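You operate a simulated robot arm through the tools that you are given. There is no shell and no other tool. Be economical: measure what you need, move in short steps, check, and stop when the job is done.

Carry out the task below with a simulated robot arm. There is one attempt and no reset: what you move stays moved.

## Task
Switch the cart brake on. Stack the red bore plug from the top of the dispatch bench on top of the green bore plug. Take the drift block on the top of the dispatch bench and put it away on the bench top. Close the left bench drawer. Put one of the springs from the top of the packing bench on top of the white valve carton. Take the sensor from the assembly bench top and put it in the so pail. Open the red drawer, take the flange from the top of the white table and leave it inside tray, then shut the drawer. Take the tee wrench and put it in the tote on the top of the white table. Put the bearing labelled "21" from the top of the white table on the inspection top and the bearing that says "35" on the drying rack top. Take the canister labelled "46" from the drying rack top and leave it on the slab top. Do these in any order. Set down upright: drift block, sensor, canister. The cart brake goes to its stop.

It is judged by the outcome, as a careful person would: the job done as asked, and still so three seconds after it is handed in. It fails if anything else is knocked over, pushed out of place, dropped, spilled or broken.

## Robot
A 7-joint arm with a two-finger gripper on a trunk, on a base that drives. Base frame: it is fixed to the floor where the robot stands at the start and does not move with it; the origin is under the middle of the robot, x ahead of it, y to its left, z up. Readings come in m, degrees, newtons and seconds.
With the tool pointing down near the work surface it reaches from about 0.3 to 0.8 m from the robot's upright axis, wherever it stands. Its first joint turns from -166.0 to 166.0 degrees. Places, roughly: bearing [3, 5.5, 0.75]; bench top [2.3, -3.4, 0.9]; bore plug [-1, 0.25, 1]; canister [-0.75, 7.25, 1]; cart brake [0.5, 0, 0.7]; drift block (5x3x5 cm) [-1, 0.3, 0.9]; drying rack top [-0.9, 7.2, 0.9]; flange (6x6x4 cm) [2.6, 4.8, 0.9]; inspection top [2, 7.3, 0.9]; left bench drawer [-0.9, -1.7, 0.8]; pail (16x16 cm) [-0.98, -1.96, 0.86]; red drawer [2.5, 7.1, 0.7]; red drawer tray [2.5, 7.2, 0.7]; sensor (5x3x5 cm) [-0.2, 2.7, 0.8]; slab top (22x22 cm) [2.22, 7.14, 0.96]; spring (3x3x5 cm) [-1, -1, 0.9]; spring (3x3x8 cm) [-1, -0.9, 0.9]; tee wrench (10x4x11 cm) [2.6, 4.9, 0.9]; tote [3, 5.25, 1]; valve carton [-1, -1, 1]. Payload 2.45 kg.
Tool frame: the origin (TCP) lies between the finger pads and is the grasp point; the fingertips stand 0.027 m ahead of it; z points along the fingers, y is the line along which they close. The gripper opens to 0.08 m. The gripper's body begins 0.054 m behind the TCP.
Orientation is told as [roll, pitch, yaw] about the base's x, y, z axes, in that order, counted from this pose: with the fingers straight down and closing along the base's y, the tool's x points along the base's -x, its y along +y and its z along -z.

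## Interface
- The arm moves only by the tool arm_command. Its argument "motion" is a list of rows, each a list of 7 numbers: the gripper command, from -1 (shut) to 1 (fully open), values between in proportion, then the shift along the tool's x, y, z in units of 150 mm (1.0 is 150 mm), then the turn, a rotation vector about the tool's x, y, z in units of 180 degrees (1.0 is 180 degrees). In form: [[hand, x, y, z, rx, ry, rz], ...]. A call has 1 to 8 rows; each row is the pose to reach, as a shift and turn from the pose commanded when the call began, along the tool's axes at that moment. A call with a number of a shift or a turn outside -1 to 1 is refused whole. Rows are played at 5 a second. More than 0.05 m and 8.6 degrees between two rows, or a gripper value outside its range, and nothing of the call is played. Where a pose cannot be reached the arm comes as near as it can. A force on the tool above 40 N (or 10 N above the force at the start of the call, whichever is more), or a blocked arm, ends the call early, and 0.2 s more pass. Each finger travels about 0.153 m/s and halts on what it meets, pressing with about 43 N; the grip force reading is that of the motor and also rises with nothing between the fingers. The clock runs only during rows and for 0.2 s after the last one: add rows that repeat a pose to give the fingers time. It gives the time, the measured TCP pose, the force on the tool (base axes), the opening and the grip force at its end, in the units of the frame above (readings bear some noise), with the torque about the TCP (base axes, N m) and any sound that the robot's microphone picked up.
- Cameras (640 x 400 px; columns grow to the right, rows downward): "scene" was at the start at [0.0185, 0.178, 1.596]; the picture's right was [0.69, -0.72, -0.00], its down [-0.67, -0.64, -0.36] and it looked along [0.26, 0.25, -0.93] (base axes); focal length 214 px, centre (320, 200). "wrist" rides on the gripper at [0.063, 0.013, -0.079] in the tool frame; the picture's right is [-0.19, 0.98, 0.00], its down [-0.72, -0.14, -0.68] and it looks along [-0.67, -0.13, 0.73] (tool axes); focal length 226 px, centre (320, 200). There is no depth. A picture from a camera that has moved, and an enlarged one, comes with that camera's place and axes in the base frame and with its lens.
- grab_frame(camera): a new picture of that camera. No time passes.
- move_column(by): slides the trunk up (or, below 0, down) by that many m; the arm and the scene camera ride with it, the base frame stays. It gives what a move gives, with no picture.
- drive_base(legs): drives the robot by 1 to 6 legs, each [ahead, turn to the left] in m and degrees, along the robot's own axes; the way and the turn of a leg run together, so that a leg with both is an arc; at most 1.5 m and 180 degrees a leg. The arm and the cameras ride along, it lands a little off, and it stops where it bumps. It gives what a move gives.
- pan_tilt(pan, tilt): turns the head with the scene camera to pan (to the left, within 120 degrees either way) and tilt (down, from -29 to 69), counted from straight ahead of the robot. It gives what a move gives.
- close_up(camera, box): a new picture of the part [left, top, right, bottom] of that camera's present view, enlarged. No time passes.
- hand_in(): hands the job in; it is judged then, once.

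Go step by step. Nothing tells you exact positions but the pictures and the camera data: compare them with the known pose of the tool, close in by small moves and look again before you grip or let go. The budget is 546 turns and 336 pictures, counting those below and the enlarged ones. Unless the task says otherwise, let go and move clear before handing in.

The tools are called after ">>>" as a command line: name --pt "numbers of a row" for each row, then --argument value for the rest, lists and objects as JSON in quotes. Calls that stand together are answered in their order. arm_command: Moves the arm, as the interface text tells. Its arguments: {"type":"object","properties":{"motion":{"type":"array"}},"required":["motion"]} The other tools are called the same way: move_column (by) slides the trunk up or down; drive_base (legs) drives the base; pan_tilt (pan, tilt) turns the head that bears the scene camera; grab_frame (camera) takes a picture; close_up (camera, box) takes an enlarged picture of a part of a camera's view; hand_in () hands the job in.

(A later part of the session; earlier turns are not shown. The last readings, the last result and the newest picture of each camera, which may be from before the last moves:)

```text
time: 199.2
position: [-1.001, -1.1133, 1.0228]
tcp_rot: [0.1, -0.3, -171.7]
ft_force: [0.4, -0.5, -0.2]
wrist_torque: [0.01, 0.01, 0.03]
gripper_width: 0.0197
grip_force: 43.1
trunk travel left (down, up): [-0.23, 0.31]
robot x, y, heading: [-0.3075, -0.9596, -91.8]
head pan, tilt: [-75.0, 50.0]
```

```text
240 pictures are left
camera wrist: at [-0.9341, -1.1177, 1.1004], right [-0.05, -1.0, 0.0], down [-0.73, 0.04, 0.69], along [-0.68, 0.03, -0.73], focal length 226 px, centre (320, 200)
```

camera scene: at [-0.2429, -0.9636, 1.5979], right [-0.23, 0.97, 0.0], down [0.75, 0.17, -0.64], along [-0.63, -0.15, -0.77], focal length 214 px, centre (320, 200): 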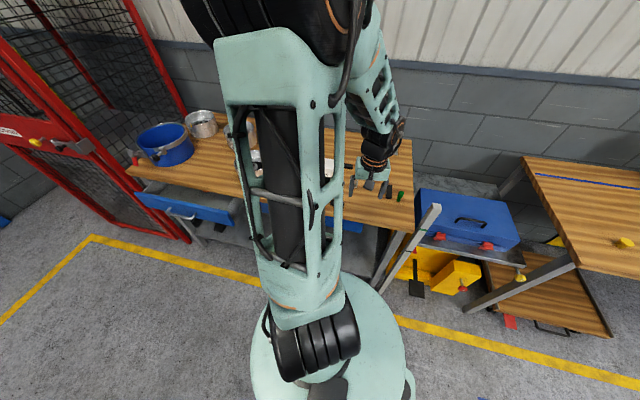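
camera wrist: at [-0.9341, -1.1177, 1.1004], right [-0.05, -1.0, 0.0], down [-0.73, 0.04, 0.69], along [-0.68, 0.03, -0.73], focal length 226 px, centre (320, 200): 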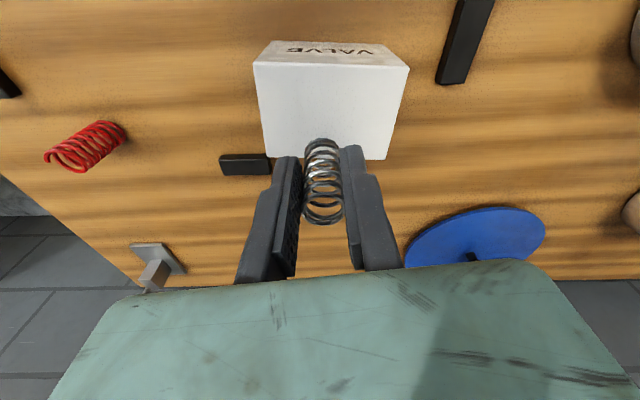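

>>> arm_command --pt "-0.53 0.015 0.036 0.1 0 0 0" --pt "-0.53 0.015 0.036 0.2 0 0 0" --pt "-0.53 0.015 0.036 0.28 0 0 0"

>>> close_up --camera "wrist" --box '[220, 60, 420, 260]'

```text
time: 200.0
position: [-0.9986, -1.117, 0.9806]
tcp_rot: [0.2, -0.2, -171.6]
ft_force: [-0.2, 0.4, -0.5]
wrist_torque: [0.01, 0.01, 0.0]
gripper_width: 0.0202
grip_force: 21.4
trunk travel left (down, up): [-0.23, 0.31]
robot x, y, heading: [-0.3034, -0.9605, -91.8]
head pan, tilt: [-75.0, 50.0]
```

```text
2.00 times, centred on (320, 160) of wrist
camera zoom: at [-0.932, -1.1207, 1.059], right [-0.05, -1.0, 0.0], down [-0.73, 0.04, 0.69], along [-0.68, 0.03, -0.73], focal length 452 px, centre (320, 280)
```

zoom: 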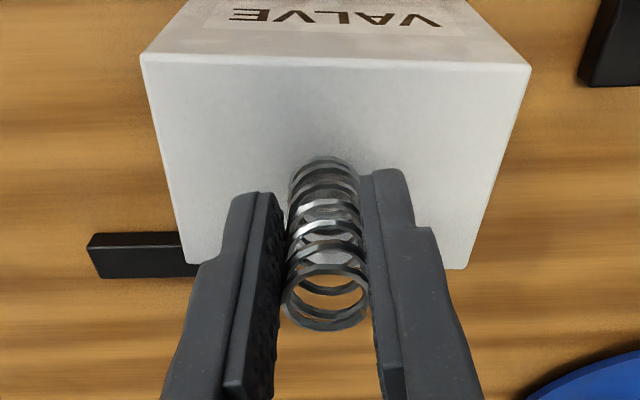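

>>> arm_command --pt "-0.53 0 0 0.015 0 0 0" --pt "-0.53 0 0 0.03 0 0 0" --pt "-0.53 0 0 0.045 0 0 0"

>>> close_up --camera "wrist" --box '[220, 60, 420, 260]'

```text
time: 200.8
position: [-0.9993, -1.1175, 0.9749]
tcp_rot: [0.2, -0.5, -171.6]
ft_force: [0.7, -1.6, 2.2]
wrist_torque: [-0.01, 0.01, 0.01]
gripper_width: 0.0206
grip_force: 2.0
trunk travel left (down, up): [-0.23, 0.31]
robot x, y, heading: [-0.3061, -0.9619, -91.9]
head pan, tilt: [-75.0, 50.0]
```

```text
2.00 times, centred on (320, 160) of wrist
camera zoom: at [-0.9324, -1.1206, 1.0534], right [-0.05, -1.0, 0.0], down [-0.73, 0.04, 0.69], along [-0.69, 0.03, -0.73], focal length 452 px, centre (320, 280)
```

zoom: 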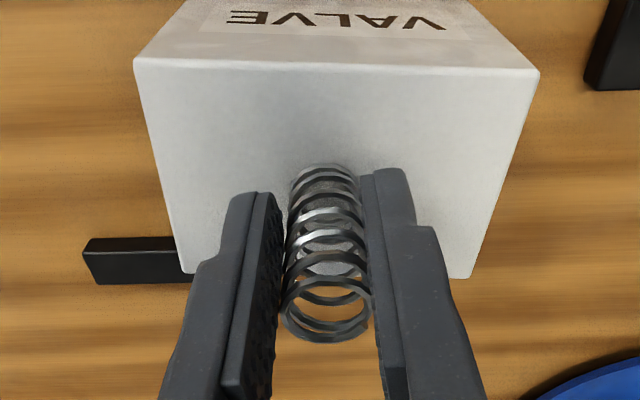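

Contact; open gently and go straight up.

>>> arm_command --pt "-0.4 0 0 0 0 0 0" --pt "-0.2 0 0 0 0 0 0" --pt "0.2 0 0 0 0 0 0" --pt "0.5 0 0 0 0 0 0" --pt "0.5 0 0 -0.2 0 0 0" --pt "0.5 0 0 -0.5 0 0 0" --pt "0.5 0 0 -0.8 0 0 0"

>>> grab_frame --camera "wrist"

```text
time: 202.4
position: [-0.9968, -1.1165, 1.0951]
tcp_rot: [0.2, -0.3, -171.7]
ft_force: [0.5, 0.5, 0.2]
wrist_torque: [-0.02, -0.03, 0.01]
gripper_width: 0.06
grip_force: 0.0
trunk travel left (down, up): [-0.23, 0.31]
robot x, y, heading: [-0.3066, -0.9612, -91.8]
head pan, tilt: [-75.0, 50.0]
```

```text
237 pictures are left
camera wrist: at [-0.9314, -1.1196, 1.1745], right [-0.05, -1.0, 0.0], down [-0.73, 0.04, 0.68], along [-0.68, 0.03, -0.73], focal length 226 px, centre (320, 200)
```

wrist: 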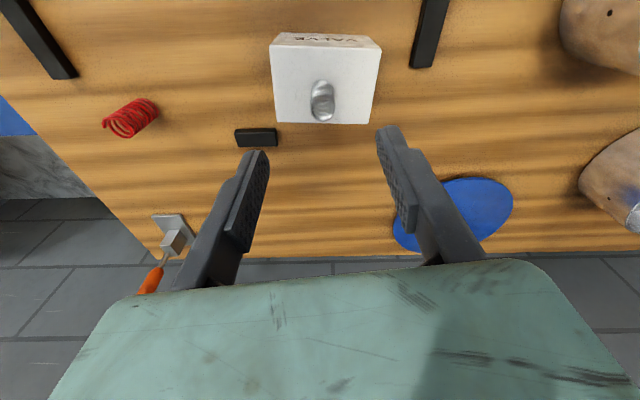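

Spring is on the carton. Next the drawer: retract and look to the left bench.

>>> arm_command --pt "1 0.3 0 -0.05 0 0 0" --pt "1 0.6 0 -0.1 0 0 0" --pt "1 0.9 0 -0.15 0 0 0"

>>> arm_command --pt "1 0.3 0 0 0 0 0" --pt "1 0.6 0 0 0 0 0" --pt "1 0.9 -0.1 0 0 0 0"

>>> drive_base --legs '[[0, 25], [0.45, 0], [0, -25]]'

>>> pan_tilt --pan -60 --tilt 50

>>> grab_frame --camera "scene"

```text
time: 203.2
position: [-0.8633, -1.0971, 1.1163]
tcp_rot: [0.3, -0.4, -171.6]
ft_force: [0.5, 0.5, -0.2]
wrist_torque: [-0.01, -0.01, 0.0]
gripper_width: 0.08
grip_force: 0.1
trunk travel left (down, up): [-0.23, 0.31]
robot x, y, heading: [-0.3084, -0.9594, -91.6]
head pan, tilt: [-75.0, 50.0]
```

```text
time: 204.0
position: [-0.7331, -1.0636, 1.1148]
tcp_rot: [0.2, -0.3, -171.7]
ft_force: [-0.7, -0.4, -0.9]
wrist_torque: [0.02, -0.05, 0.0]
gripper_width: 0.08
grip_force: 0.1
trunk travel left (down, up): [-0.23, 0.31]
robot x, y, heading: [-0.3074, -0.9632, -91.9]
head pan, tilt: [-75.0, 50.0]
```

```text
time: 209.4
position: [-0.5571, -1.4795, 1.1151]
tcp_rot: [0.3, -0.4, -172.0]
ft_force: [-1.0, -0.4, -0.5]
wrist_torque: [0.0, -0.01, 0.0]
gripper_width: 0.0798
grip_force: 0.1
trunk travel left (down, up): [-0.23, 0.31]
robot x, y, heading: [-0.126, -1.3793, -92.4]
head pan, tilt: [-75.0, 50.0]
```

```text
time: 210.1
position: [-0.5569, -1.4797, 1.114]
tcp_rot: [0.3, -0.5, -172.1]
ft_force: [-0.3, 0.3, 0.4]
wrist_torque: [0.0, -0.01, 0.0]
gripper_width: 0.0799
grip_force: 0.2
trunk travel left (down, up): [-0.23, 0.31]
robot x, y, heading: [-0.13, -1.3833, -92.3]
head pan, tilt: [-60.0, 50.0]
```

```text
236 pictures are left
camera scene: at [-0.0585, -1.4032, 1.5979], right [-0.46, 0.89, 0.0], down [0.68, 0.35, -0.64], along [-0.57, -0.3, -0.77], focal length 214 px, centre (320, 200)
```

scene: 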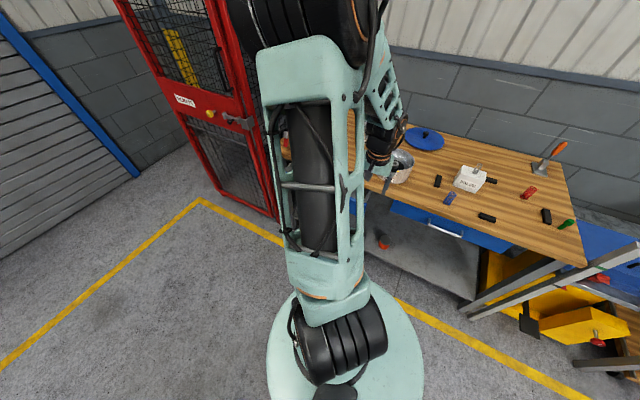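

>>> grab_frame --camera "wrist"

>>> pan_tilt --pan -105 --tilt 55

>>> grab_frame --camera "scene"

```text
235 pictures are left
camera wrist: at [-0.4903, -1.4844, 1.1929], right [-0.06, -1.0, 0.0], down [-0.73, 0.04, 0.69], along [-0.68, 0.04, -0.73], focal length 226 px, centre (320, 200)
```

wrist: 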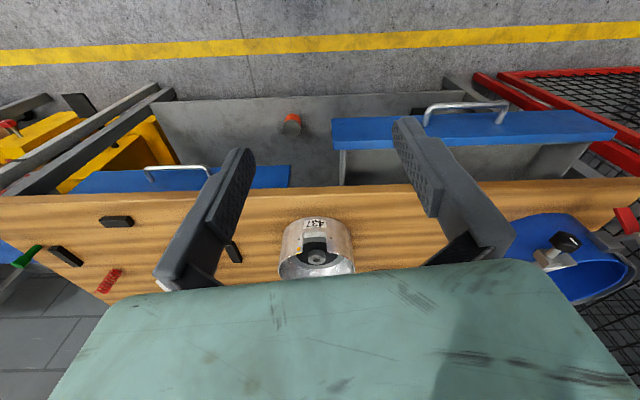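

```text
time: 211.2
position: [-0.5561, -1.4804, 1.114]
tcp_rot: [0.1, -0.4, -172.1]
ft_force: [-0.1, -0.4, -0.4]
wrist_torque: [-0.02, 0.02, 0.02]
gripper_width: 0.0801
grip_force: 0.0
trunk travel left (down, up): [-0.23, 0.31]
robot x, y, heading: [-0.1291, -1.3779, -92.3]
head pan, tilt: [-105.0, 55.0]
```

```text
234 pictures are left
camera scene: at [-0.0591, -1.346, 1.5914], right [0.3, 0.95, 0.0], down [0.78, -0.24, -0.57], along [-0.55, 0.17, -0.82], focal length 214 px, centre (320, 200)
```

scene: 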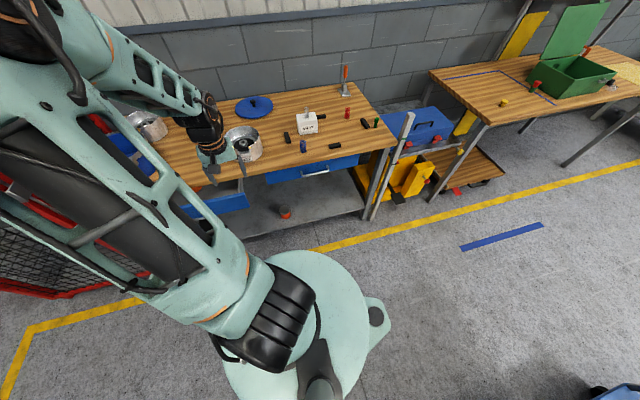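

The left drawer sticks out about 9 cm; handle ≈(-0.65,-1.73,0.8). I bring the closed fingers nearer for a second view.

>>> arm_command --pt "-1 0 0.25 0.1 0 0 0" --pt "-1 0 0.5 0.25 0 0 0" --pt "-1 0 0.72 0.4 0 0 0" --pt "-1 0 0.94 0.55 0 0 0"

>>> grab_frame --camera "wrist"

```text
time: 212.2
position: [-0.5386, -1.6222, 1.0324]
tcp_rot: [0.1, -0.3, -172.2]
ft_force: [-0.1, -1.1, -0.1]
wrist_torque: [-0.01, 0.01, -0.01]
gripper_width: 0.0001
grip_force: 29.8
trunk travel left (down, up): [-0.23, 0.31]
robot x, y, heading: [-0.1279, -1.381, -92.3]
head pan, tilt: [-105.0, 55.0]
```

```text
233 pictures are left
camera wrist: at [-0.4727, -1.6266, 1.1109], right [-0.06, -1.0, 0.0], down [-0.73, 0.04, 0.69], along [-0.68, 0.04, -0.73], focal length 226 px, centre (320, 200)
```

wrist: 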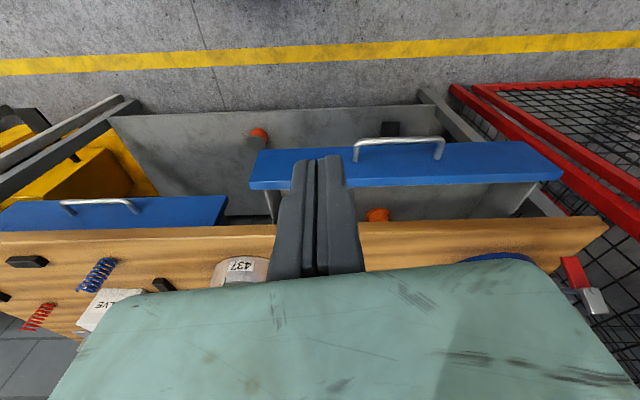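

The closed face lies under the bench overhang, so I tilt the tool about 50° forward and push the panel beside the handle with closed fingertips.

>>> arm_command --pt "-1 -0.04 0.016 0.12 0 -0.04 0" --pt "-1 -0.08 0.032 0.25 0 -0.08 0" --pt "-1 -0.12 0.048 0.37 0 -0.12 0" --pt "-1 -0.17 0.064 0.5 0 -0.16 0" --pt "-1 -0.21 0.08 0.62 0 -0.2 0" --pt "-1 -0.25 0.1 0.75 0 -0.24 0" --pt "-1 -0.295 0.113 0.87 0 -0.28 0"

>>> grab_frame --camera "wrist"

>>> grab_frame --camera "scene"

```text
time: 213.8
position: [-0.6437, -1.6082, 0.9296]
tcp_rot: [1.3, -48.4, -172.2]
ft_force: [0.3, -1.0, -0.6]
wrist_torque: [0.04, 0.02, 0.0]
gripper_width: 0.0
grip_force: 29.9
out of reach, approached as far as the arm can: row 3, 6, 7
trunk travel left (down, up): [-0.23, 0.31]
robot x, y, heading: [-0.1288, -1.3821, -92.4]
head pan, tilt: [-105.0, 55.0]
```

```text
232 pictures are left
camera wrist: at [-0.5395, -1.605, 0.9343], right [0.02, -0.99, 0.16], down [0.01, 0.16, 0.99], along [-1.0, -0.02, 0.01], focal length 226 px, centre (320, 200)
```

wrist: 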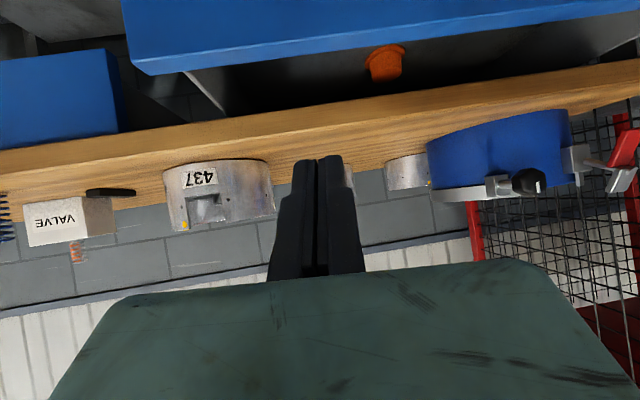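

```text
231 pictures are left
camera scene: at [-0.0587, -1.347, 1.5914], right [0.3, 0.95, 0.0], down [0.78, -0.24, -0.57], along [-0.55, 0.17, -0.82], focal length 214 px, centre (320, 200)
```

scene: 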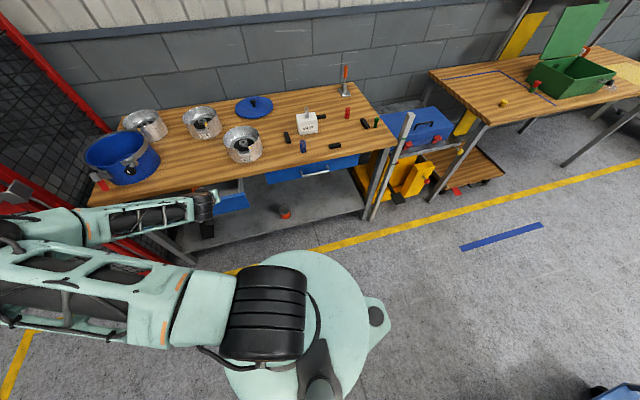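

>>> arm_command --pt "-1 0.27 0 0.16 0 0 0" --pt "-1 0.55 0 0.32 0 0 0" --pt "-1 0.83 0 0.476 0 0 0"

>>> grab_frame --camera "wrist"

```text
time: 214.7
position: [-0.664, -1.6079, 0.8625]
tcp_rot: [0.8, -46.8, -172.3]
ft_force: [0.5, -1.6, -0.7]
wrist_torque: [-0.03, 0.03, 0.0]
gripper_width: 0.0
grip_force: 30.0
out of reach, approached as far as the arm can: row 1, 2, 3
trunk travel left (down, up): [-0.23, 0.31]
robot x, y, heading: [-0.1327, -1.3808, -92.4]
head pan, tilt: [-105.0, 55.0]
```

```text
230 pictures are left
camera wrist: at [-0.5612, -1.605, 0.87], right [0.01, -0.99, 0.15], down [-0.02, 0.15, 0.99], along [-1.0, -0.01, -0.02], focal length 226 px, centre (320, 200)
```

wrist: 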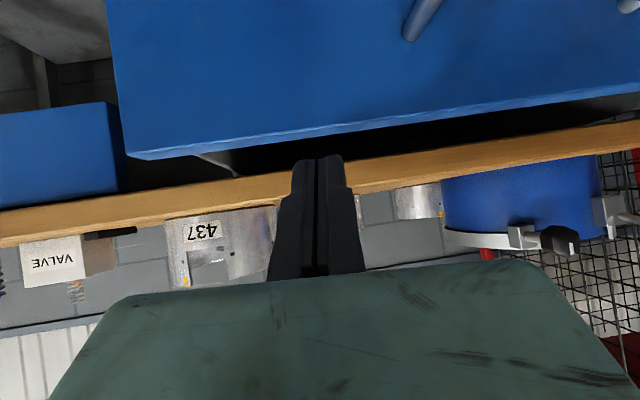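

>>> arm_command --pt "-1 0.15 0 -0.165 0 0 0" --pt "-1 0.3 0 -0.33 0 0 0" --pt "-1 0.446 0 -0.495 0 0 0"

>>> move_column --by -0.12

>>> grab_frame --camera "wrist"

```text
time: 215.4
position: [-0.6065, -1.5713, 0.8905]
tcp_rot: [1.7, -44.9, -172.2]
ft_force: [0.1, -0.2, 0.0]
wrist_torque: [0.0, 0.0, 0.02]
gripper_width: 0.0
grip_force: 30.0
out of reach, approached as far as the arm can: row 1, 2, 3
trunk travel left (down, up): [-0.23, 0.31]
robot x, y, heading: [-0.1272, -1.3848, -92.4]
head pan, tilt: [-105.0, 55.0]
```

```text
time: 216.9
position: [-0.6073, -1.5708, 0.7702]
tcp_rot: [1.6, -44.8, -172.2]
ft_force: [-0.7, 0.0, 0.3]
wrist_torque: [0.01, -0.02, 0.01]
gripper_width: 0.0
grip_force: 29.4
trunk travel left (down, up): [-0.11, 0.43]
robot x, y, heading: [-0.1274, -1.3809, -92.6]
head pan, tilt: [-105.0, 55.0]
```

```text
229 pictures are left
camera wrist: at [-0.5038, -1.5681, 0.7808], right [0.02, -0.99, 0.16], down [-0.05, 0.15, 0.99], along [-1.0, -0.02, -0.05], focal length 226 px, centre (320, 200)
```

wrist: 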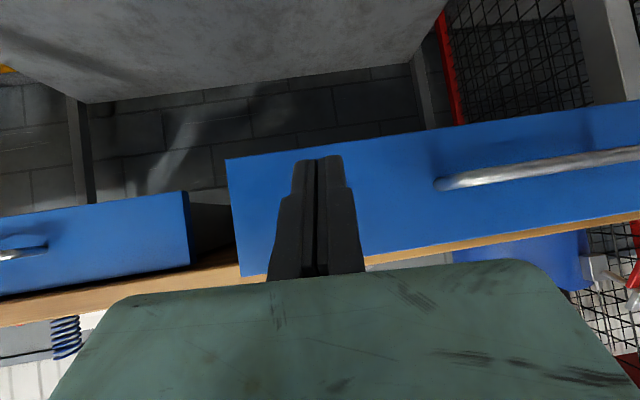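

>>> arm_command --pt "-1 -0.03 0.2 -0.03 0 0 0" --pt "-1 -0.057 0.4 -0.057 0 0 0"

>>> arm_command --pt "-1 -0.12 -0.02 0.12 0 0 0" --pt "-1 -0.24 -0.045 0.24 0 0 0" --pt "-1 -0.35 -0.07 0.35 0 0 0" --pt "-1 -0.47 -0.09 0.47 0 0 0"

>>> grab_frame --camera "wrist"

```text
time: 217.6
position: [-0.6158, -1.6202, 0.7904]
tcp_rot: [1.9, -44.3, -172.2]
ft_force: [0.3, 0.0, -0.5]
wrist_torque: [0.01, 0.0, 0.02]
gripper_width: 0.0002
grip_force: 29.7
out of reach, approached as far as the arm can: row 1, 2
trunk travel left (down, up): [-0.11, 0.43]
robot x, y, heading: [-0.1264, -1.3801, -92.7]
head pan, tilt: [-105.0, 55.0]
```

```text
time: 218.6
position: [-0.7167, -1.621, 0.7912]
tcp_rot: [1.5, -44.9, -172.1]
ft_force: [-0.3, 0.0, 0.5]
wrist_torque: [-0.01, -0.02, -0.02]
gripper_width: 0.0
grip_force: 30.3
trunk travel left (down, up): [-0.11, 0.43]
robot x, y, heading: [-0.1272, -1.3813, -92.5]
head pan, tilt: [-105.0, 55.0]
```

```text
228 pictures are left
camera wrist: at [-0.6133, -1.6183, 0.8013], right [0.02, -0.99, 0.16], down [-0.05, 0.15, 0.99], along [-1.0, -0.02, -0.05], focal length 226 px, centre (320, 200)
```

wrist: 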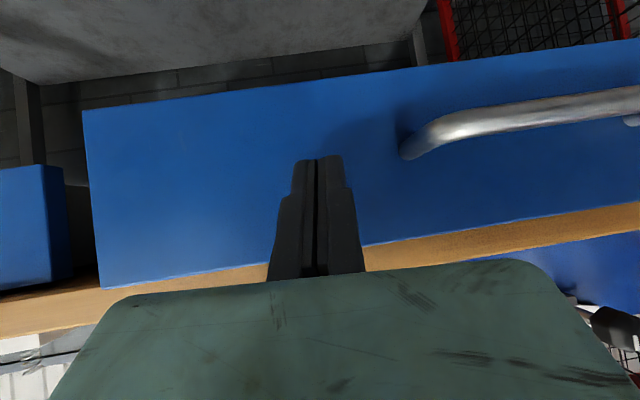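

Face is at x≈-0.761 (needs ~4 cm to close). I lower a bit and tilt more so the hand clears the bench edge, then push.

>>> arm_command --pt "-1 0.07 0 0.07 0 -0.04 0" --pt "-1 0.14 0 0.14 0 -0.08 0" --pt "-1 0.14 0 0.14 0 -0.12 0"

>>> grab_frame --camera "wrist"

```text
time: 219.3
position: [-0.716, -1.6224, 0.7757]
tcp_rot: [1.8, -52.0, -172.5]
ft_force: [-0.5, -0.1, -0.1]
wrist_torque: [0.03, 0.01, -0.02]
gripper_width: 0.0
grip_force: 29.8
out of reach, approached as far as the arm can: row 2, 3
trunk travel left (down, up): [-0.11, 0.43]
robot x, y, heading: [-0.131, -1.3784, -92.3]
head pan, tilt: [-105.0, 55.0]
```

```text
227 pictures are left
camera wrist: at [-0.613, -1.6184, 0.7743], right [0.03, -0.98, 0.17], down [0.07, 0.17, 0.98], along [-1.0, -0.02, 0.07], focal length 226 px, centre (320, 200)
```

wrist: 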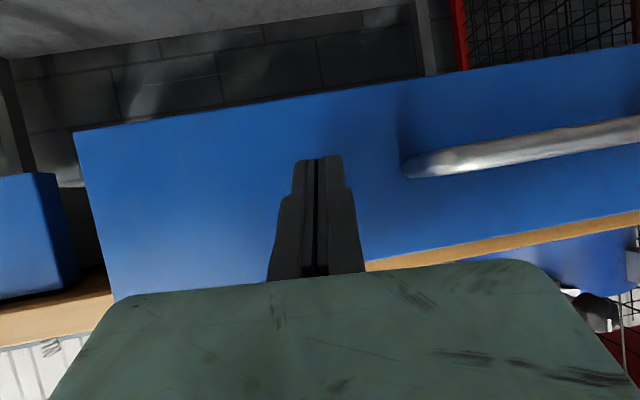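

>>> move_column --by -0.025

>>> arm_command --pt "-1 -0.082 -0.018 0.105 0 0 0" --pt "-1 -0.164 -0.036 0.21 0 0 0" --pt "-1 -0.246 -0.054 0.315 0 0 0" --pt "-1 -0.3 -0.064 0.385 0 0 0"

>>> grab_frame --camera "wrist"

```text
time: 220.1
position: [-0.7168, -1.6196, 0.7508]
tcp_rot: [1.8, -52.0, -172.5]
ft_force: [0.1, -0.6, 1.0]
wrist_torque: [-0.01, 0.0, 0.01]
gripper_width: 0.0003
grip_force: 29.6
trunk travel left (down, up): [-0.085, 0.455]
robot x, y, heading: [-0.1281, -1.3812, -92.5]
head pan, tilt: [-105.0, 55.0]
```

```text
time: 221.1
position: [-0.79, -1.621, 0.7499]
tcp_rot: [1.9, -52.0, -172.6]
ft_force: [0.2, 0.0, -0.5]
wrist_torque: [-0.02, 0.02, -0.02]
gripper_width: 0.0
grip_force: 29.9
trunk travel left (down, up): [-0.085, 0.455]
robot x, y, heading: [-0.1303, -1.382, -92.4]
head pan, tilt: [-105.0, 55.0]
```

```text
226 pictures are left
camera wrist: at [-0.6864, -1.6193, 0.7485], right [0.03, -0.98, 0.17], down [0.07, 0.17, 0.98], along [-1.0, -0.02, 0.07], focal length 226 px, centre (320, 200)
```

wrist: 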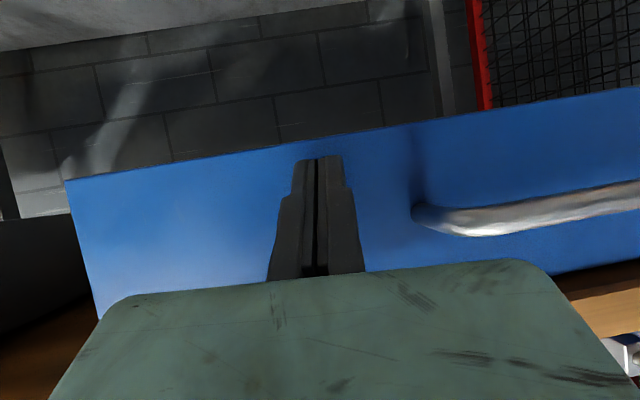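

>>> arm_command --pt "-1 -0.041 -0.009 0.053 0 0 0" --pt "-1 -0.082 -0.018 0.105 0 0 0" --pt "-1 -0.123 -0.027 0.157 0 0 0" --pt "-1 -0.164 -0.036 0.21 0 0 0"

>>> grab_frame --camera "wrist"

>>> grab_frame --camera "scene"

```text
time: 221.5
position: [-0.7956, -1.622, 0.749]
tcp_rot: [1.7, -51.6, -172.4]
ft_force: [31.3, 3.2, 15.9]
wrist_torque: [0.15, 0.18, -0.3]
gripper_width: 0.0
grip_force: 29.5
trunk travel left (down, up): [-0.085, 0.455]
robot x, y, heading: [-0.1296, -1.3773, -92.2]
head pan, tilt: [-105.0, 55.0]
stopped in row 2: the force on the tool passed its limit at 58 N (the readings are from after the stop); the commanded pose is now the measured one
```

```text
225 pictures are left
camera wrist: at [-0.6916, -1.6196, 0.7484], right [0.03, -0.98, 0.17], down [0.06, 0.17, 0.98], along [-1.0, -0.02, 0.07], focal length 226 px, centre (320, 200)
```

wrist: 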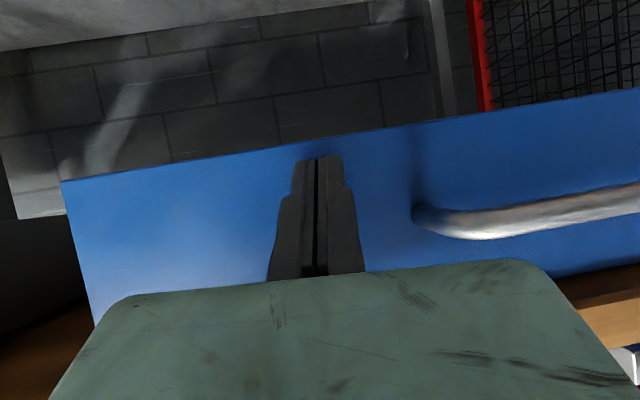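

```text
224 pictures are left
camera scene: at [-0.0552, -1.3453, 1.4464], right [0.3, 0.95, 0.0], down [0.78, -0.24, -0.58], along [-0.55, 0.17, -0.82], focal length 214 px, centre (320, 200)
```

scene: 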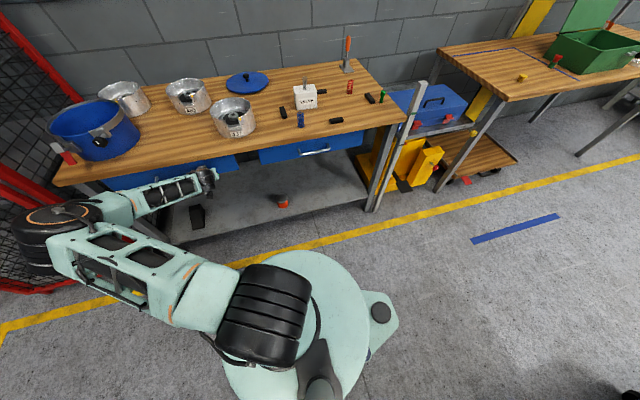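

>>> close_up --camera "scene" --box '[90, 110, 390, 250]'

```text
2.13 times, centred on (240, 180) of scene
camera zoom: at [-0.0552, -1.3453, 1.4464], right [0.3, 0.95, 0.0], down [0.78, -0.24, -0.58], along [-0.55, 0.17, -0.82], focal length 458 px, centre (491, 243)
```

zoom: 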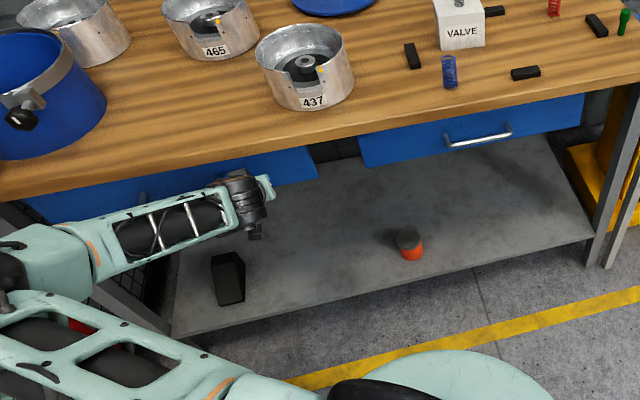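

Both drawers are flush now: closed. I back off, straighten the tool and raise the trunk.

>>> arm_command --pt "-1 0.2 0.04 -0.25 0 0 0" --pt "-1 0.41 0.09 -0.525 0 0 0" --pt "-1 0.6 0.13 -0.76 0 0 0"

>>> move_column --by 0.25

>>> arm_command --pt "1 0 0 -0.05 0 0.042 0" --pt "1 0 0 -0.1 0 0.084 0" --pt "1 0 0 -0.15 0 0.126 0" --pt "1 0 0 -0.2 0 0.168 0" --pt "1 0 0 -0.25 0 0.21 0" --pt "1 0 0 -0.3 0 0.25 0" --pt "1 0 0 -0.3 0 0.287 0"

>>> grab_frame --camera "wrist"

```text
refused: row 2 steps farther than a row can; nothing moved
```

```text
time: 222.4
position: [-0.7956, -1.6234, 0.7849]
tcp_rot: [1.7, -51.2, -172.2]
ft_force: [5.3, 0.5, 2.6]
wrist_torque: [0.05, 0.07, -0.04]
gripper_width: 0.0
grip_force: 29.8
trunk travel left (down, up): [-0.126, 0.414]
robot x, y, heading: [-0.1266, -1.3783, -92.2]
head pan, tilt: [-105.0, 55.0]
stopped: the force on the tool passed its limit at 49 N (the readings are from after the stop); the commanded pose is now the measured one
```

```text
time: 222.8
position: [-0.7838, -1.6344, 0.7892]
tcp_rot: [2.4, -44.6, -171.5]
ft_force: [41.9, -6.1, 25.0]
wrist_torque: [0.07, -0.01, -0.63]
gripper_width: 0.041
grip_force: 0.0
trunk travel left (down, up): [-0.126, 0.414]
robot x, y, heading: [-0.1288, -1.3816, -91.8]
head pan, tilt: [-105.0, 55.0]
stopped in row 2: the force on the tool passed its limit at 46 N (the readings are from after the stop); the commanded pose is now the measured one
```

```text
222 pictures are left
camera wrist: at [-0.6805, -1.6286, 0.8015], right [0.04, -0.99, 0.16], down [-0.06, 0.16, 0.98], along [-1.0, -0.05, -0.05], focal length 226 px, centre (320, 200)
```

wrist: 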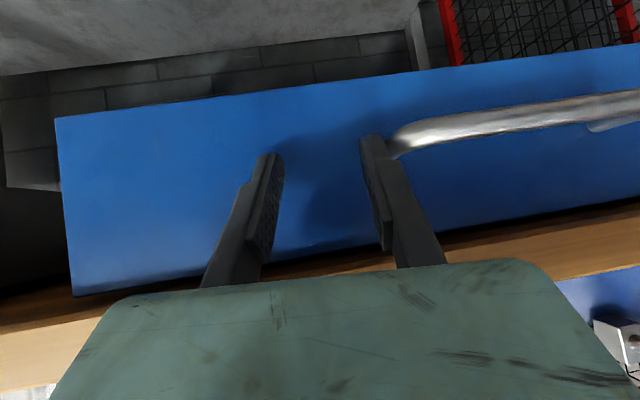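

A refused call let the later ones run under the bench edge; I now back straight out in small steps.

>>> arm_command --pt "0 0.119 0.02 -0.117 0 0 0" --pt "0 0.238 0.04 -0.234 0 0 0" --pt "0 0.357 0.06 -0.351 0 0 0" --pt "0 0.476 0.08 -0.468 0 0 0" --pt "0 0.595 0.1 -0.585 0 0 0"

>>> grab_frame --camera "scene"

```text
time: 224.0
position: [-0.6616, -1.6241, 0.7867]
tcp_rot: [2.1, -44.4, -171.5]
ft_force: [-0.2, 0.2, -0.4]
wrist_torque: [-0.03, 0.0, 0.03]
gripper_width: 0.04
grip_force: 0.2
trunk travel left (down, up): [-0.126, 0.414]
robot x, y, heading: [-0.1264, -1.3842, -92.2]
head pan, tilt: [-105.0, 55.0]
```

```text
221 pictures are left
camera scene: at [-0.059, -1.346, 1.4877], right [0.3, 0.96, 0.0], down [0.78, -0.24, -0.57], along [-0.55, 0.17, -0.82], focal length 214 px, centre (320, 200)
```

scene: 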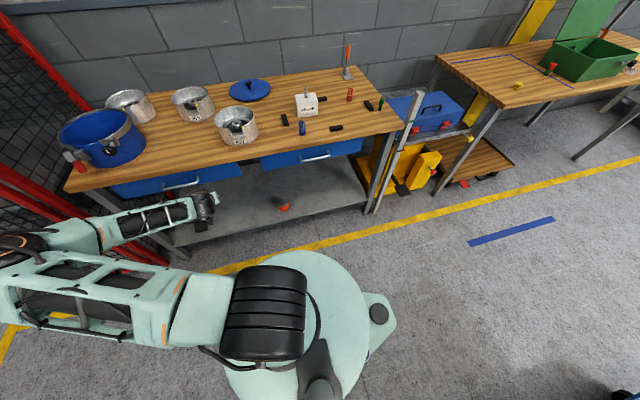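

>>> close_up --camera "scene" --box '[50, 80, 350, 220]'

>>> arm_command --pt "0 0.119 0.02 -0.117 0 0.04 0" --pt "0 0.238 0.04 -0.234 0 0.08 0" --pt "0 0.357 0.06 -0.351 0 0.12 0" --pt "0 0.357 0.06 -0.351 0 0.16 0" --pt "0 0.357 0.06 -0.351 0 0.2 0" --pt "0 0.357 0.06 -0.351 0 0.245 0"

```text
2.13 times, centred on (200, 150) of scene
camera zoom: at [-0.059, -1.346, 1.4877], right [0.3, 0.96, 0.0], down [0.78, -0.24, -0.57], along [-0.55, 0.17, -0.82], focal length 458 px, centre (576, 307)
```

zoom: 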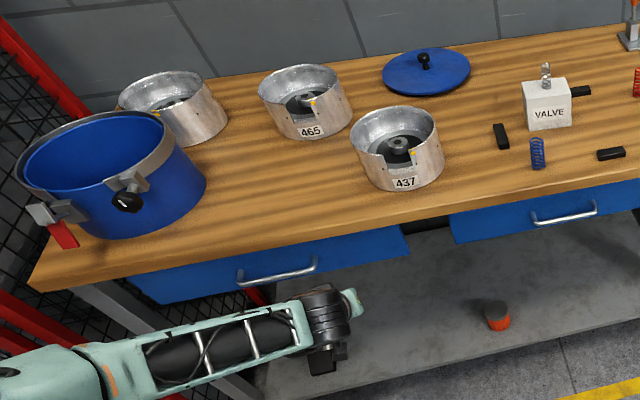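

```text
time: 225.4
position: [-0.5866, -1.6197, 0.788]
tcp_rot: [1.4, -0.3, -170.1]
ft_force: [-0.7, 0.0, 0.4]
wrist_torque: [0.0, 0.0, 0.0]
gripper_width: 0.0399
grip_force: 0.2
trunk travel left (down, up): [-0.126, 0.414]
robot x, y, heading: [-0.1299, -1.3781, -92.2]
head pan, tilt: [-105.0, 55.0]
```

All is intact. Raise the trunk and drive north to the assembly bench for the sensor.

>>> move_column --by 0.3

>>> pan_tilt --pan -60 --tilt 45

>>> close_up --camera "scene" --box '[160, 60, 400, 220]'

```text
time: 228.4
position: [-0.5858, -1.6198, 1.0869]
tcp_rot: [1.6, -0.4, -170.2]
ft_force: [0.0, -0.3, 0.6]
wrist_torque: [-0.01, -0.02, 0.04]
gripper_width: 0.0402
grip_force: 0.1
trunk travel left (down, up): [-0.426, 0.114]
robot x, y, heading: [-0.1317, -1.3824, -92.2]
head pan, tilt: [-105.0, 55.0]
```

```text
time: 229.5
position: [-0.5859, -1.6203, 1.0864]
tcp_rot: [1.6, -0.4, -170.2]
ft_force: [0.1, -0.7, 0.1]
wrist_torque: [-0.02, 0.05, -0.01]
gripper_width: 0.0401
grip_force: 0.0
trunk travel left (down, up): [-0.426, 0.114]
robot x, y, heading: [-0.1272, -1.3806, -92.4]
head pan, tilt: [-60.0, 45.0]
```

```text
2.50 times, centred on (280, 140) of scene
camera zoom: at [-0.0623, -1.4051, 1.8011], right [-0.47, 0.89, 0.0], down [0.63, 0.33, -0.71], along [-0.63, -0.33, -0.71], focal length 536 px, centre (420, 350)
```

zoom: 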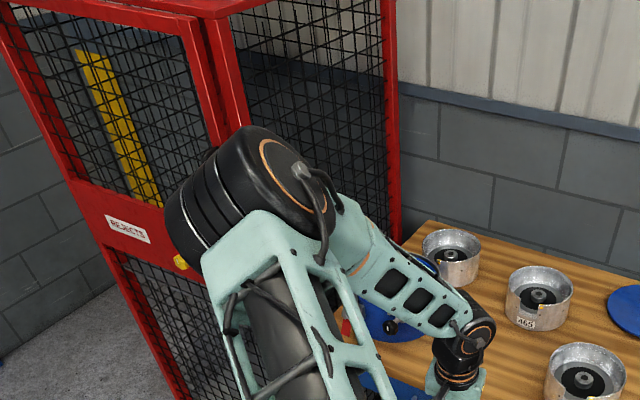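

>>> drive_base --legs '[[0, 3.2], [-1.5, 0], [-1.5, 0], [-0.42, 0], [0, -90]]'

>>> pan_tilt --pan -90 --tilt 45

>>> grab_frame --camera "scene"

```text
time: 246.5
position: [-0.6561, 1.758, 1.0876]
tcp_rot: [1.3, -0.4, -167.3]
ft_force: [-0.6, -0.7, -0.2]
wrist_torque: [0.1, 0.02, -0.01]
gripper_width: 0.0398
grip_force: 0.1
trunk travel left (down, up): [-0.426, 0.114]
robot x, y, heading: [-0.2122, 2.0263, -89.1]
head pan, tilt: [-60.0, 45.0]
stopped in leg 4: the robot was blocked; the commanded pose is now the measured one
```

```text
time: 247.5
position: [-0.6572, 1.7611, 1.0884]
tcp_rot: [1.5, -0.5, -167.1]
ft_force: [0.8, 0.6, -0.1]
wrist_torque: [-0.01, -0.03, -0.01]
gripper_width: 0.0402
grip_force: 0.0
trunk travel left (down, up): [-0.426, 0.114]
robot x, y, heading: [-0.2128, 2.0237, -89.0]
head pan, tilt: [-90.0, 45.0]
```

```text
218 pictures are left
camera scene: at [-0.156, 2.0432, 1.8011], right [-0.02, 1.0, 0.0], down [0.71, 0.01, -0.71], along [-0.71, -0.01, -0.71], focal length 214 px, centre (320, 200)
```

scene: 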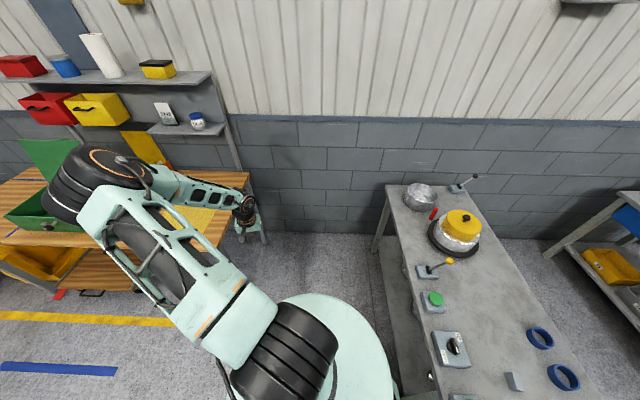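

>>> drive_base --legs '[[0.06, 0], [0, -91]]'

>>> grab_frame --camera "scene"

>>> grab_frame --camera "wrist"

```text
time: 252.4
position: [-0.4713, 2.4058, 1.0879]
tcp_rot: [1.4, -0.6, 102.8]
ft_force: [-0.1, -0.2, -0.6]
wrist_torque: [0.01, 0.03, 0.02]
gripper_width: 0.0402
grip_force: 0.0
trunk travel left (down, up): [-0.426, 0.114]
robot x, y, heading: [-0.2097, 1.9652, -179.2]
head pan, tilt: [-90.0, 45.0]
```

```text
217 pictures are left
camera scene: at [-0.1926, 1.9024, 1.8011], right [1.0, 0.02, 0.0], down [0.01, -0.71, -0.71], along [-0.01, 0.71, -0.71], focal length 214 px, centre (320, 200)
```

scene: 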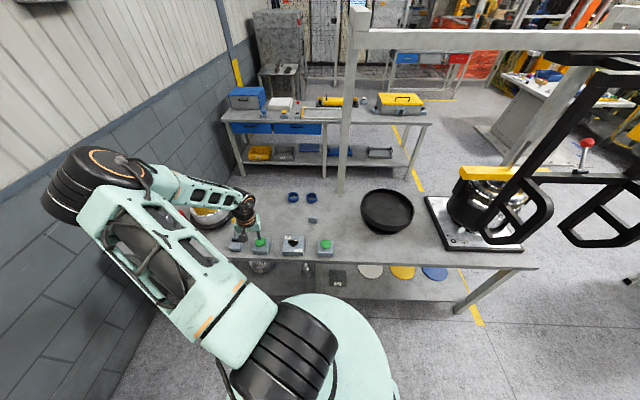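

```text
216 pictures are left
camera wrist: at [-0.4671, 2.3404, 1.1668], right [-1.0, -0.03, 0.03], down [0.0, 0.73, 0.68], along [-0.04, 0.68, -0.73], focal length 226 px, centre (320, 200)
```

wrist: 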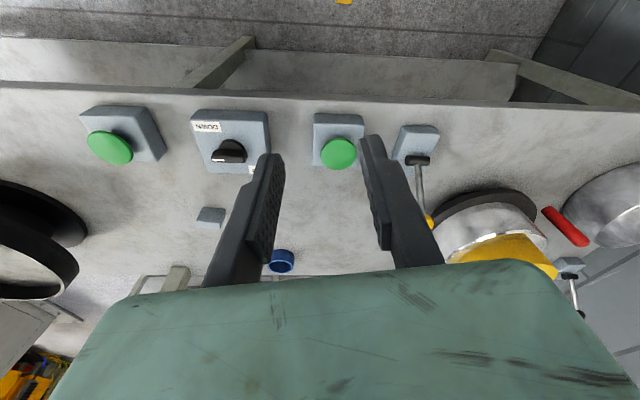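

>>> close_up --camera "scene" --box '[220, 170, 380, 270]'

>>> close_up --camera "wrist" --box '[160, 180, 260, 250]'

```text
4.00 times, centred on (300, 220) of scene
camera zoom: at [-0.1926, 1.9024, 1.8011], right [1.0, 0.02, 0.0], down [0.01, -0.71, -0.71], along [-0.01, 0.71, -0.71], focal length 858 px, centre (400, 120)
```

zoom: 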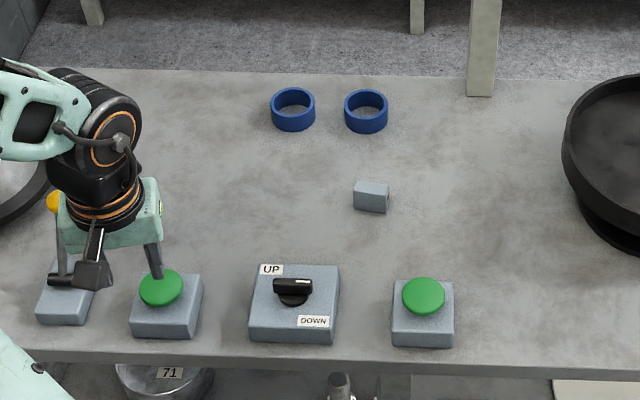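

```text
5.71 times, centred on (210, 215) of wrist
camera zoom: at [-0.4671, 2.3404, 1.1668], right [-1.0, -0.03, 0.03], down [0.0, 0.73, 0.68], along [-0.04, 0.68, -0.73], focal length 1292 px, centre (949, 114)
```

zoom: 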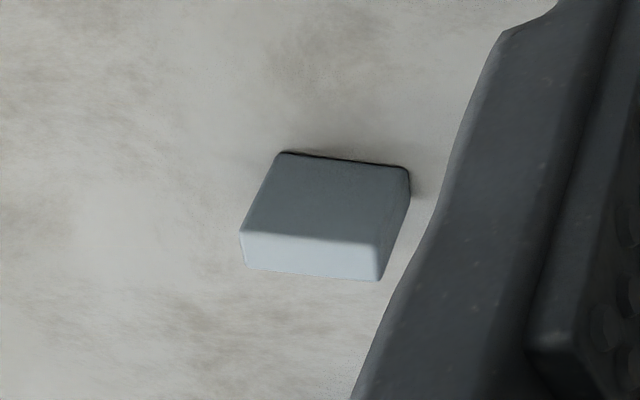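

The sensor is ≈(-0.236,2.741), table z≈0.778. It's a bit far; I shift 0.15 m closer with an S-manoeuvre.

>>> drive_base --legs '[[0, -25], [0.18, 0], [0, 50], [-0.18, 0], [0, -26]]'

>>> grab_frame --camera "wrist"

```text
time: 258.6
position: [-0.7531, 2.3414, 1.0883]
tcp_rot: [1.5, -0.5, 130.2]
ft_force: [0.0, 1.3, 0.4]
wrist_torque: [0.04, -0.01, -0.02]
gripper_width: 0.0399
grip_force: 0.0
trunk travel left (down, up): [-0.426, 0.114]
robot x, y, heading: [-0.3188, 2.0669, -152.0]
head pan, tilt: [-90.0, 45.0]
stopped in leg 4: the robot was blocked; the commanded pose is now the measured one
```

```text
213 pictures are left
camera wrist: at [-0.7181, 2.2859, 1.1667], right [-0.87, -0.49, 0.03], down [-0.34, 0.65, 0.68], along [-0.35, 0.59, -0.73], focal length 226 px, centre (320, 200)
```

wrist: 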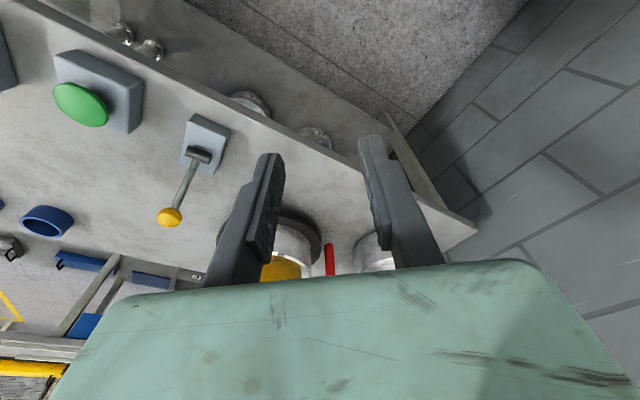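

>>> pan_tilt --pan -120 --tilt 60

>>> grab_frame --camera "scene"

```text
time: 259.6
position: [-0.7537, 2.3414, 1.087]
tcp_rot: [1.6, -0.4, 130.2]
ft_force: [-0.5, 0.0, 0.1]
wrist_torque: [0.0, 0.05, 0.01]
gripper_width: 0.04
grip_force: 0.1
trunk travel left (down, up): [-0.426, 0.114]
robot x, y, heading: [-0.3187, 2.0684, -152.0]
head pan, tilt: [-120.0, 60.0]
```

```text
212 pictures are left
camera scene: at [-0.2332, 2.0189, 1.7817], right [1.0, -0.03, 0.0], down [-0.03, -0.87, -0.5], along [0.02, 0.5, -0.87], focal length 214 px, centre (320, 200)
```

scene: 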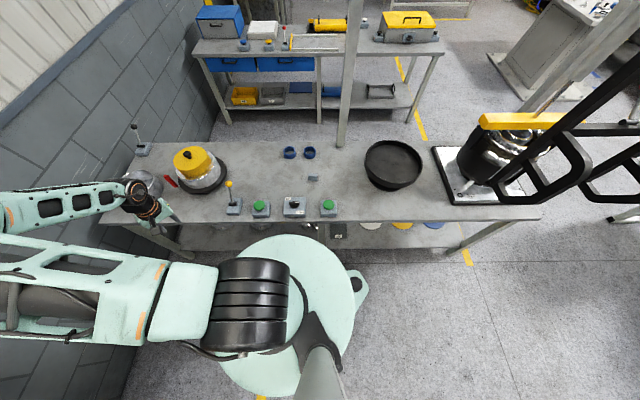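

Close enough (0.68 m). I just turn back to face -x.

>>> drive_base --legs '[[0.02, 0], [0, -27]]'

>>> pan_tilt --pan -90 --tilt 50

>>> grab_frame --camera "wrist"

```text
time: 261.7
position: [-0.6019, 2.5005, 1.0872]
tcp_rot: [1.5, -0.4, 103.5]
ft_force: [-0.9, 0.6, -0.1]
wrist_torque: [-0.01, 0.02, 0.03]
gripper_width: 0.0405
grip_force: 0.0
trunk travel left (down, up): [-0.426, 0.114]
robot x, y, heading: [-0.3343, 2.0562, -178.5]
head pan, tilt: [-120.0, 60.0]
```

```text
time: 262.7
position: [-0.6017, 2.4993, 1.0871]
tcp_rot: [1.5, -0.4, 103.7]
ft_force: [0.1, -0.8, -0.4]
wrist_torque: [0.01, -0.01, 0.01]
gripper_width: 0.0401
grip_force: 0.2
trunk travel left (down, up): [-0.426, 0.114]
robot x, y, heading: [-0.3315, 2.0592, -178.5]
head pan, tilt: [-90.0, 50.0]
```

```text
211 pictures are left
camera wrist: at [-0.5952, 2.4341, 1.1664], right [-1.0, -0.04, 0.03], down [-0.01, 0.73, 0.68], along [-0.05, 0.68, -0.73], focal length 226 px, centre (320, 200)
```

wrist: 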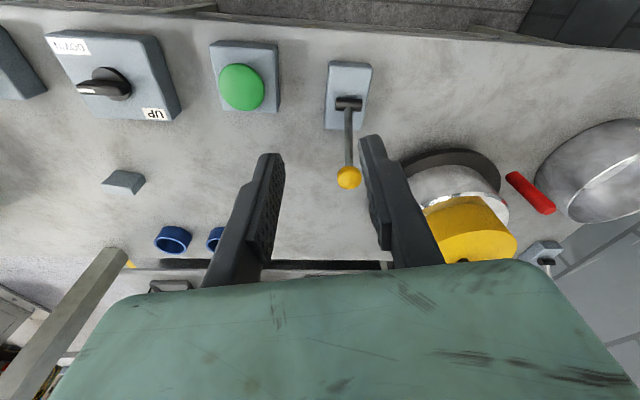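

>>> arm_command --pt "1 0.07 -0.3 0 0 0.004 0.042" --pt "1 0.15 -0.6 0 0 0.008 0.084" --pt "1 0.22 -0.907 0 0 0.008 0.126"

>>> grab_frame --camera "wrist"

```text
time: 263.5
position: [-0.4596, 2.4986, 1.0805]
tcp_rot: [1.4, 1.6, 80.9]
ft_force: [0.8, -0.2, -0.1]
wrist_torque: [-0.02, 0.05, 0.01]
gripper_width: 0.0799
grip_force: 0.2
trunk travel left (down, up): [-0.426, 0.114]
robot x, y, heading: [-0.3318, 2.0544, -178.5]
head pan, tilt: [-90.0, 50.0]
```

```text
210 pictures are left
camera wrist: at [-0.4789, 2.4391, 1.1616], right [-0.94, 0.35, 0.02], down [0.27, 0.7, 0.66], along [0.22, 0.62, -0.75], focal length 226 px, centre (320, 200)
```

wrist: 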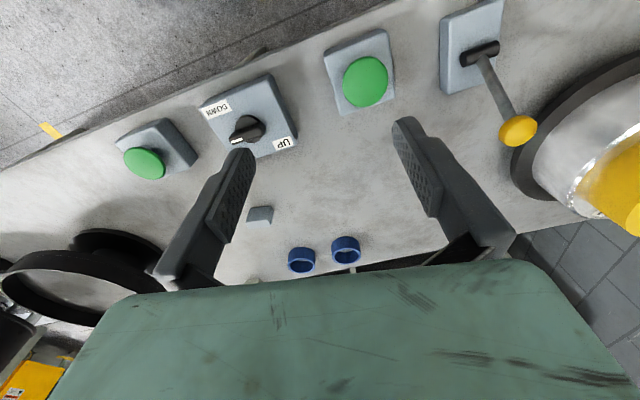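

>>> arm_command --pt "1 -0.23 -0.165 0.05 0.003 0.002 0" --pt "1 -0.46 -0.33 0.1 0.006 0.004 0" --pt "1 -0.69 -0.5 0.2 0.01 0.006 0" --pt "1 -0.916 -0.663 0.3 0.01 0.006 0"

>>> grab_frame --camera "wrist"

>>> close_up --camera "scene" --box '[270, 120, 430, 220]'

```text
time: 264.5
position: [-0.3425, 2.6198, 1.0326]
tcp_rot: [-0.6, 2.8, 81.0]
ft_force: [0.3, 0.1, -0.1]
wrist_torque: [0.0, 0.02, -0.01]
gripper_width: 0.0801
grip_force: 0.2
trunk travel left (down, up): [-0.426, 0.114]
robot x, y, heading: [-0.3373, 2.0588, -178.5]
head pan, tilt: [-90.0, 50.0]
```

```text
209 pictures are left
camera wrist: at [-0.3618, 2.5616, 1.1134], right [-0.94, 0.34, -0.02], down [0.25, 0.72, 0.65], along [0.24, 0.6, -0.76], focal length 226 px, centre (320, 200)
```

wrist: 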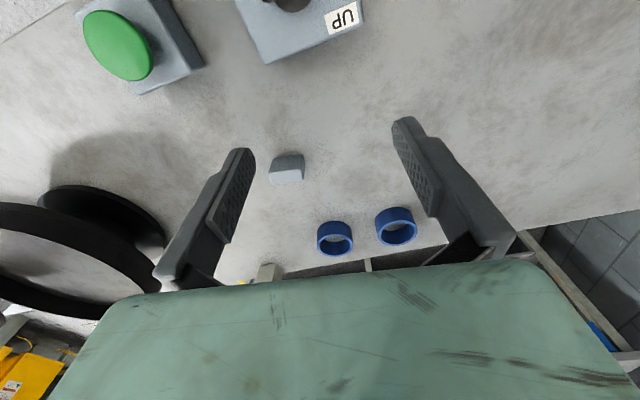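

```text
4.00 times, centred on (350, 170) of scene
camera zoom: at [-0.3138, 1.9958, 1.7942], right [1.0, 0.03, 0.0], down [0.02, -0.77, -0.64], along [-0.02, 0.64, -0.77], focal length 858 px, centre (200, 320)
```

zoom: 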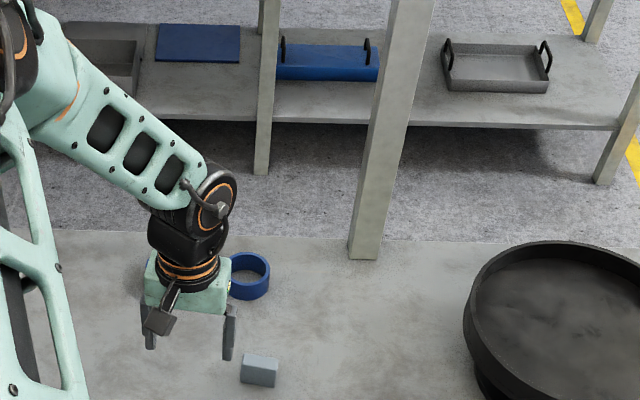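

>>> arm_command --pt "1 -0.22 -0.14 0.05 -0.002 -0.008 0" --pt "1 -0.44 -0.28 0.1 -0.003 -0.0155 0" --pt "1 -0.66 -0.42 0.2 -0.003 -0.0155 0" --pt "1 -0.864 -0.555 0.3 -0.003 -0.0155 0" --pt "1 -0.864 -0.555 0.5 -0.003 -0.0155 0"

>>> grab_frame --camera "wrist"

```text
time: 265.7
position: [-0.2404, 2.727, 0.9754]
tcp_rot: [0.0, -0.3, 81.0]
ft_force: [-0.1, 0.5, -0.6]
wrist_torque: [0.0, 0.0, 0.03]
gripper_width: 0.08
grip_force: 0.1
out of reach, approached as far as the arm can: row 5
trunk travel left (down, up): [-0.426, 0.114]
robot x, y, heading: [-0.3315, 2.06, -178.3]
head pan, tilt: [-90.0, 50.0]
```

```text
207 pictures are left
camera wrist: at [-0.261, 2.6661, 1.0555], right [-0.94, 0.34, 0.0], down [0.25, 0.68, 0.68], along [0.24, 0.64, -0.73], focal length 226 px, centre (320, 200)
```

wrist: 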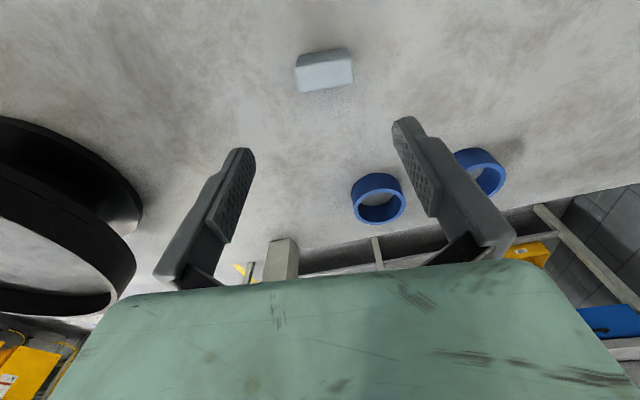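

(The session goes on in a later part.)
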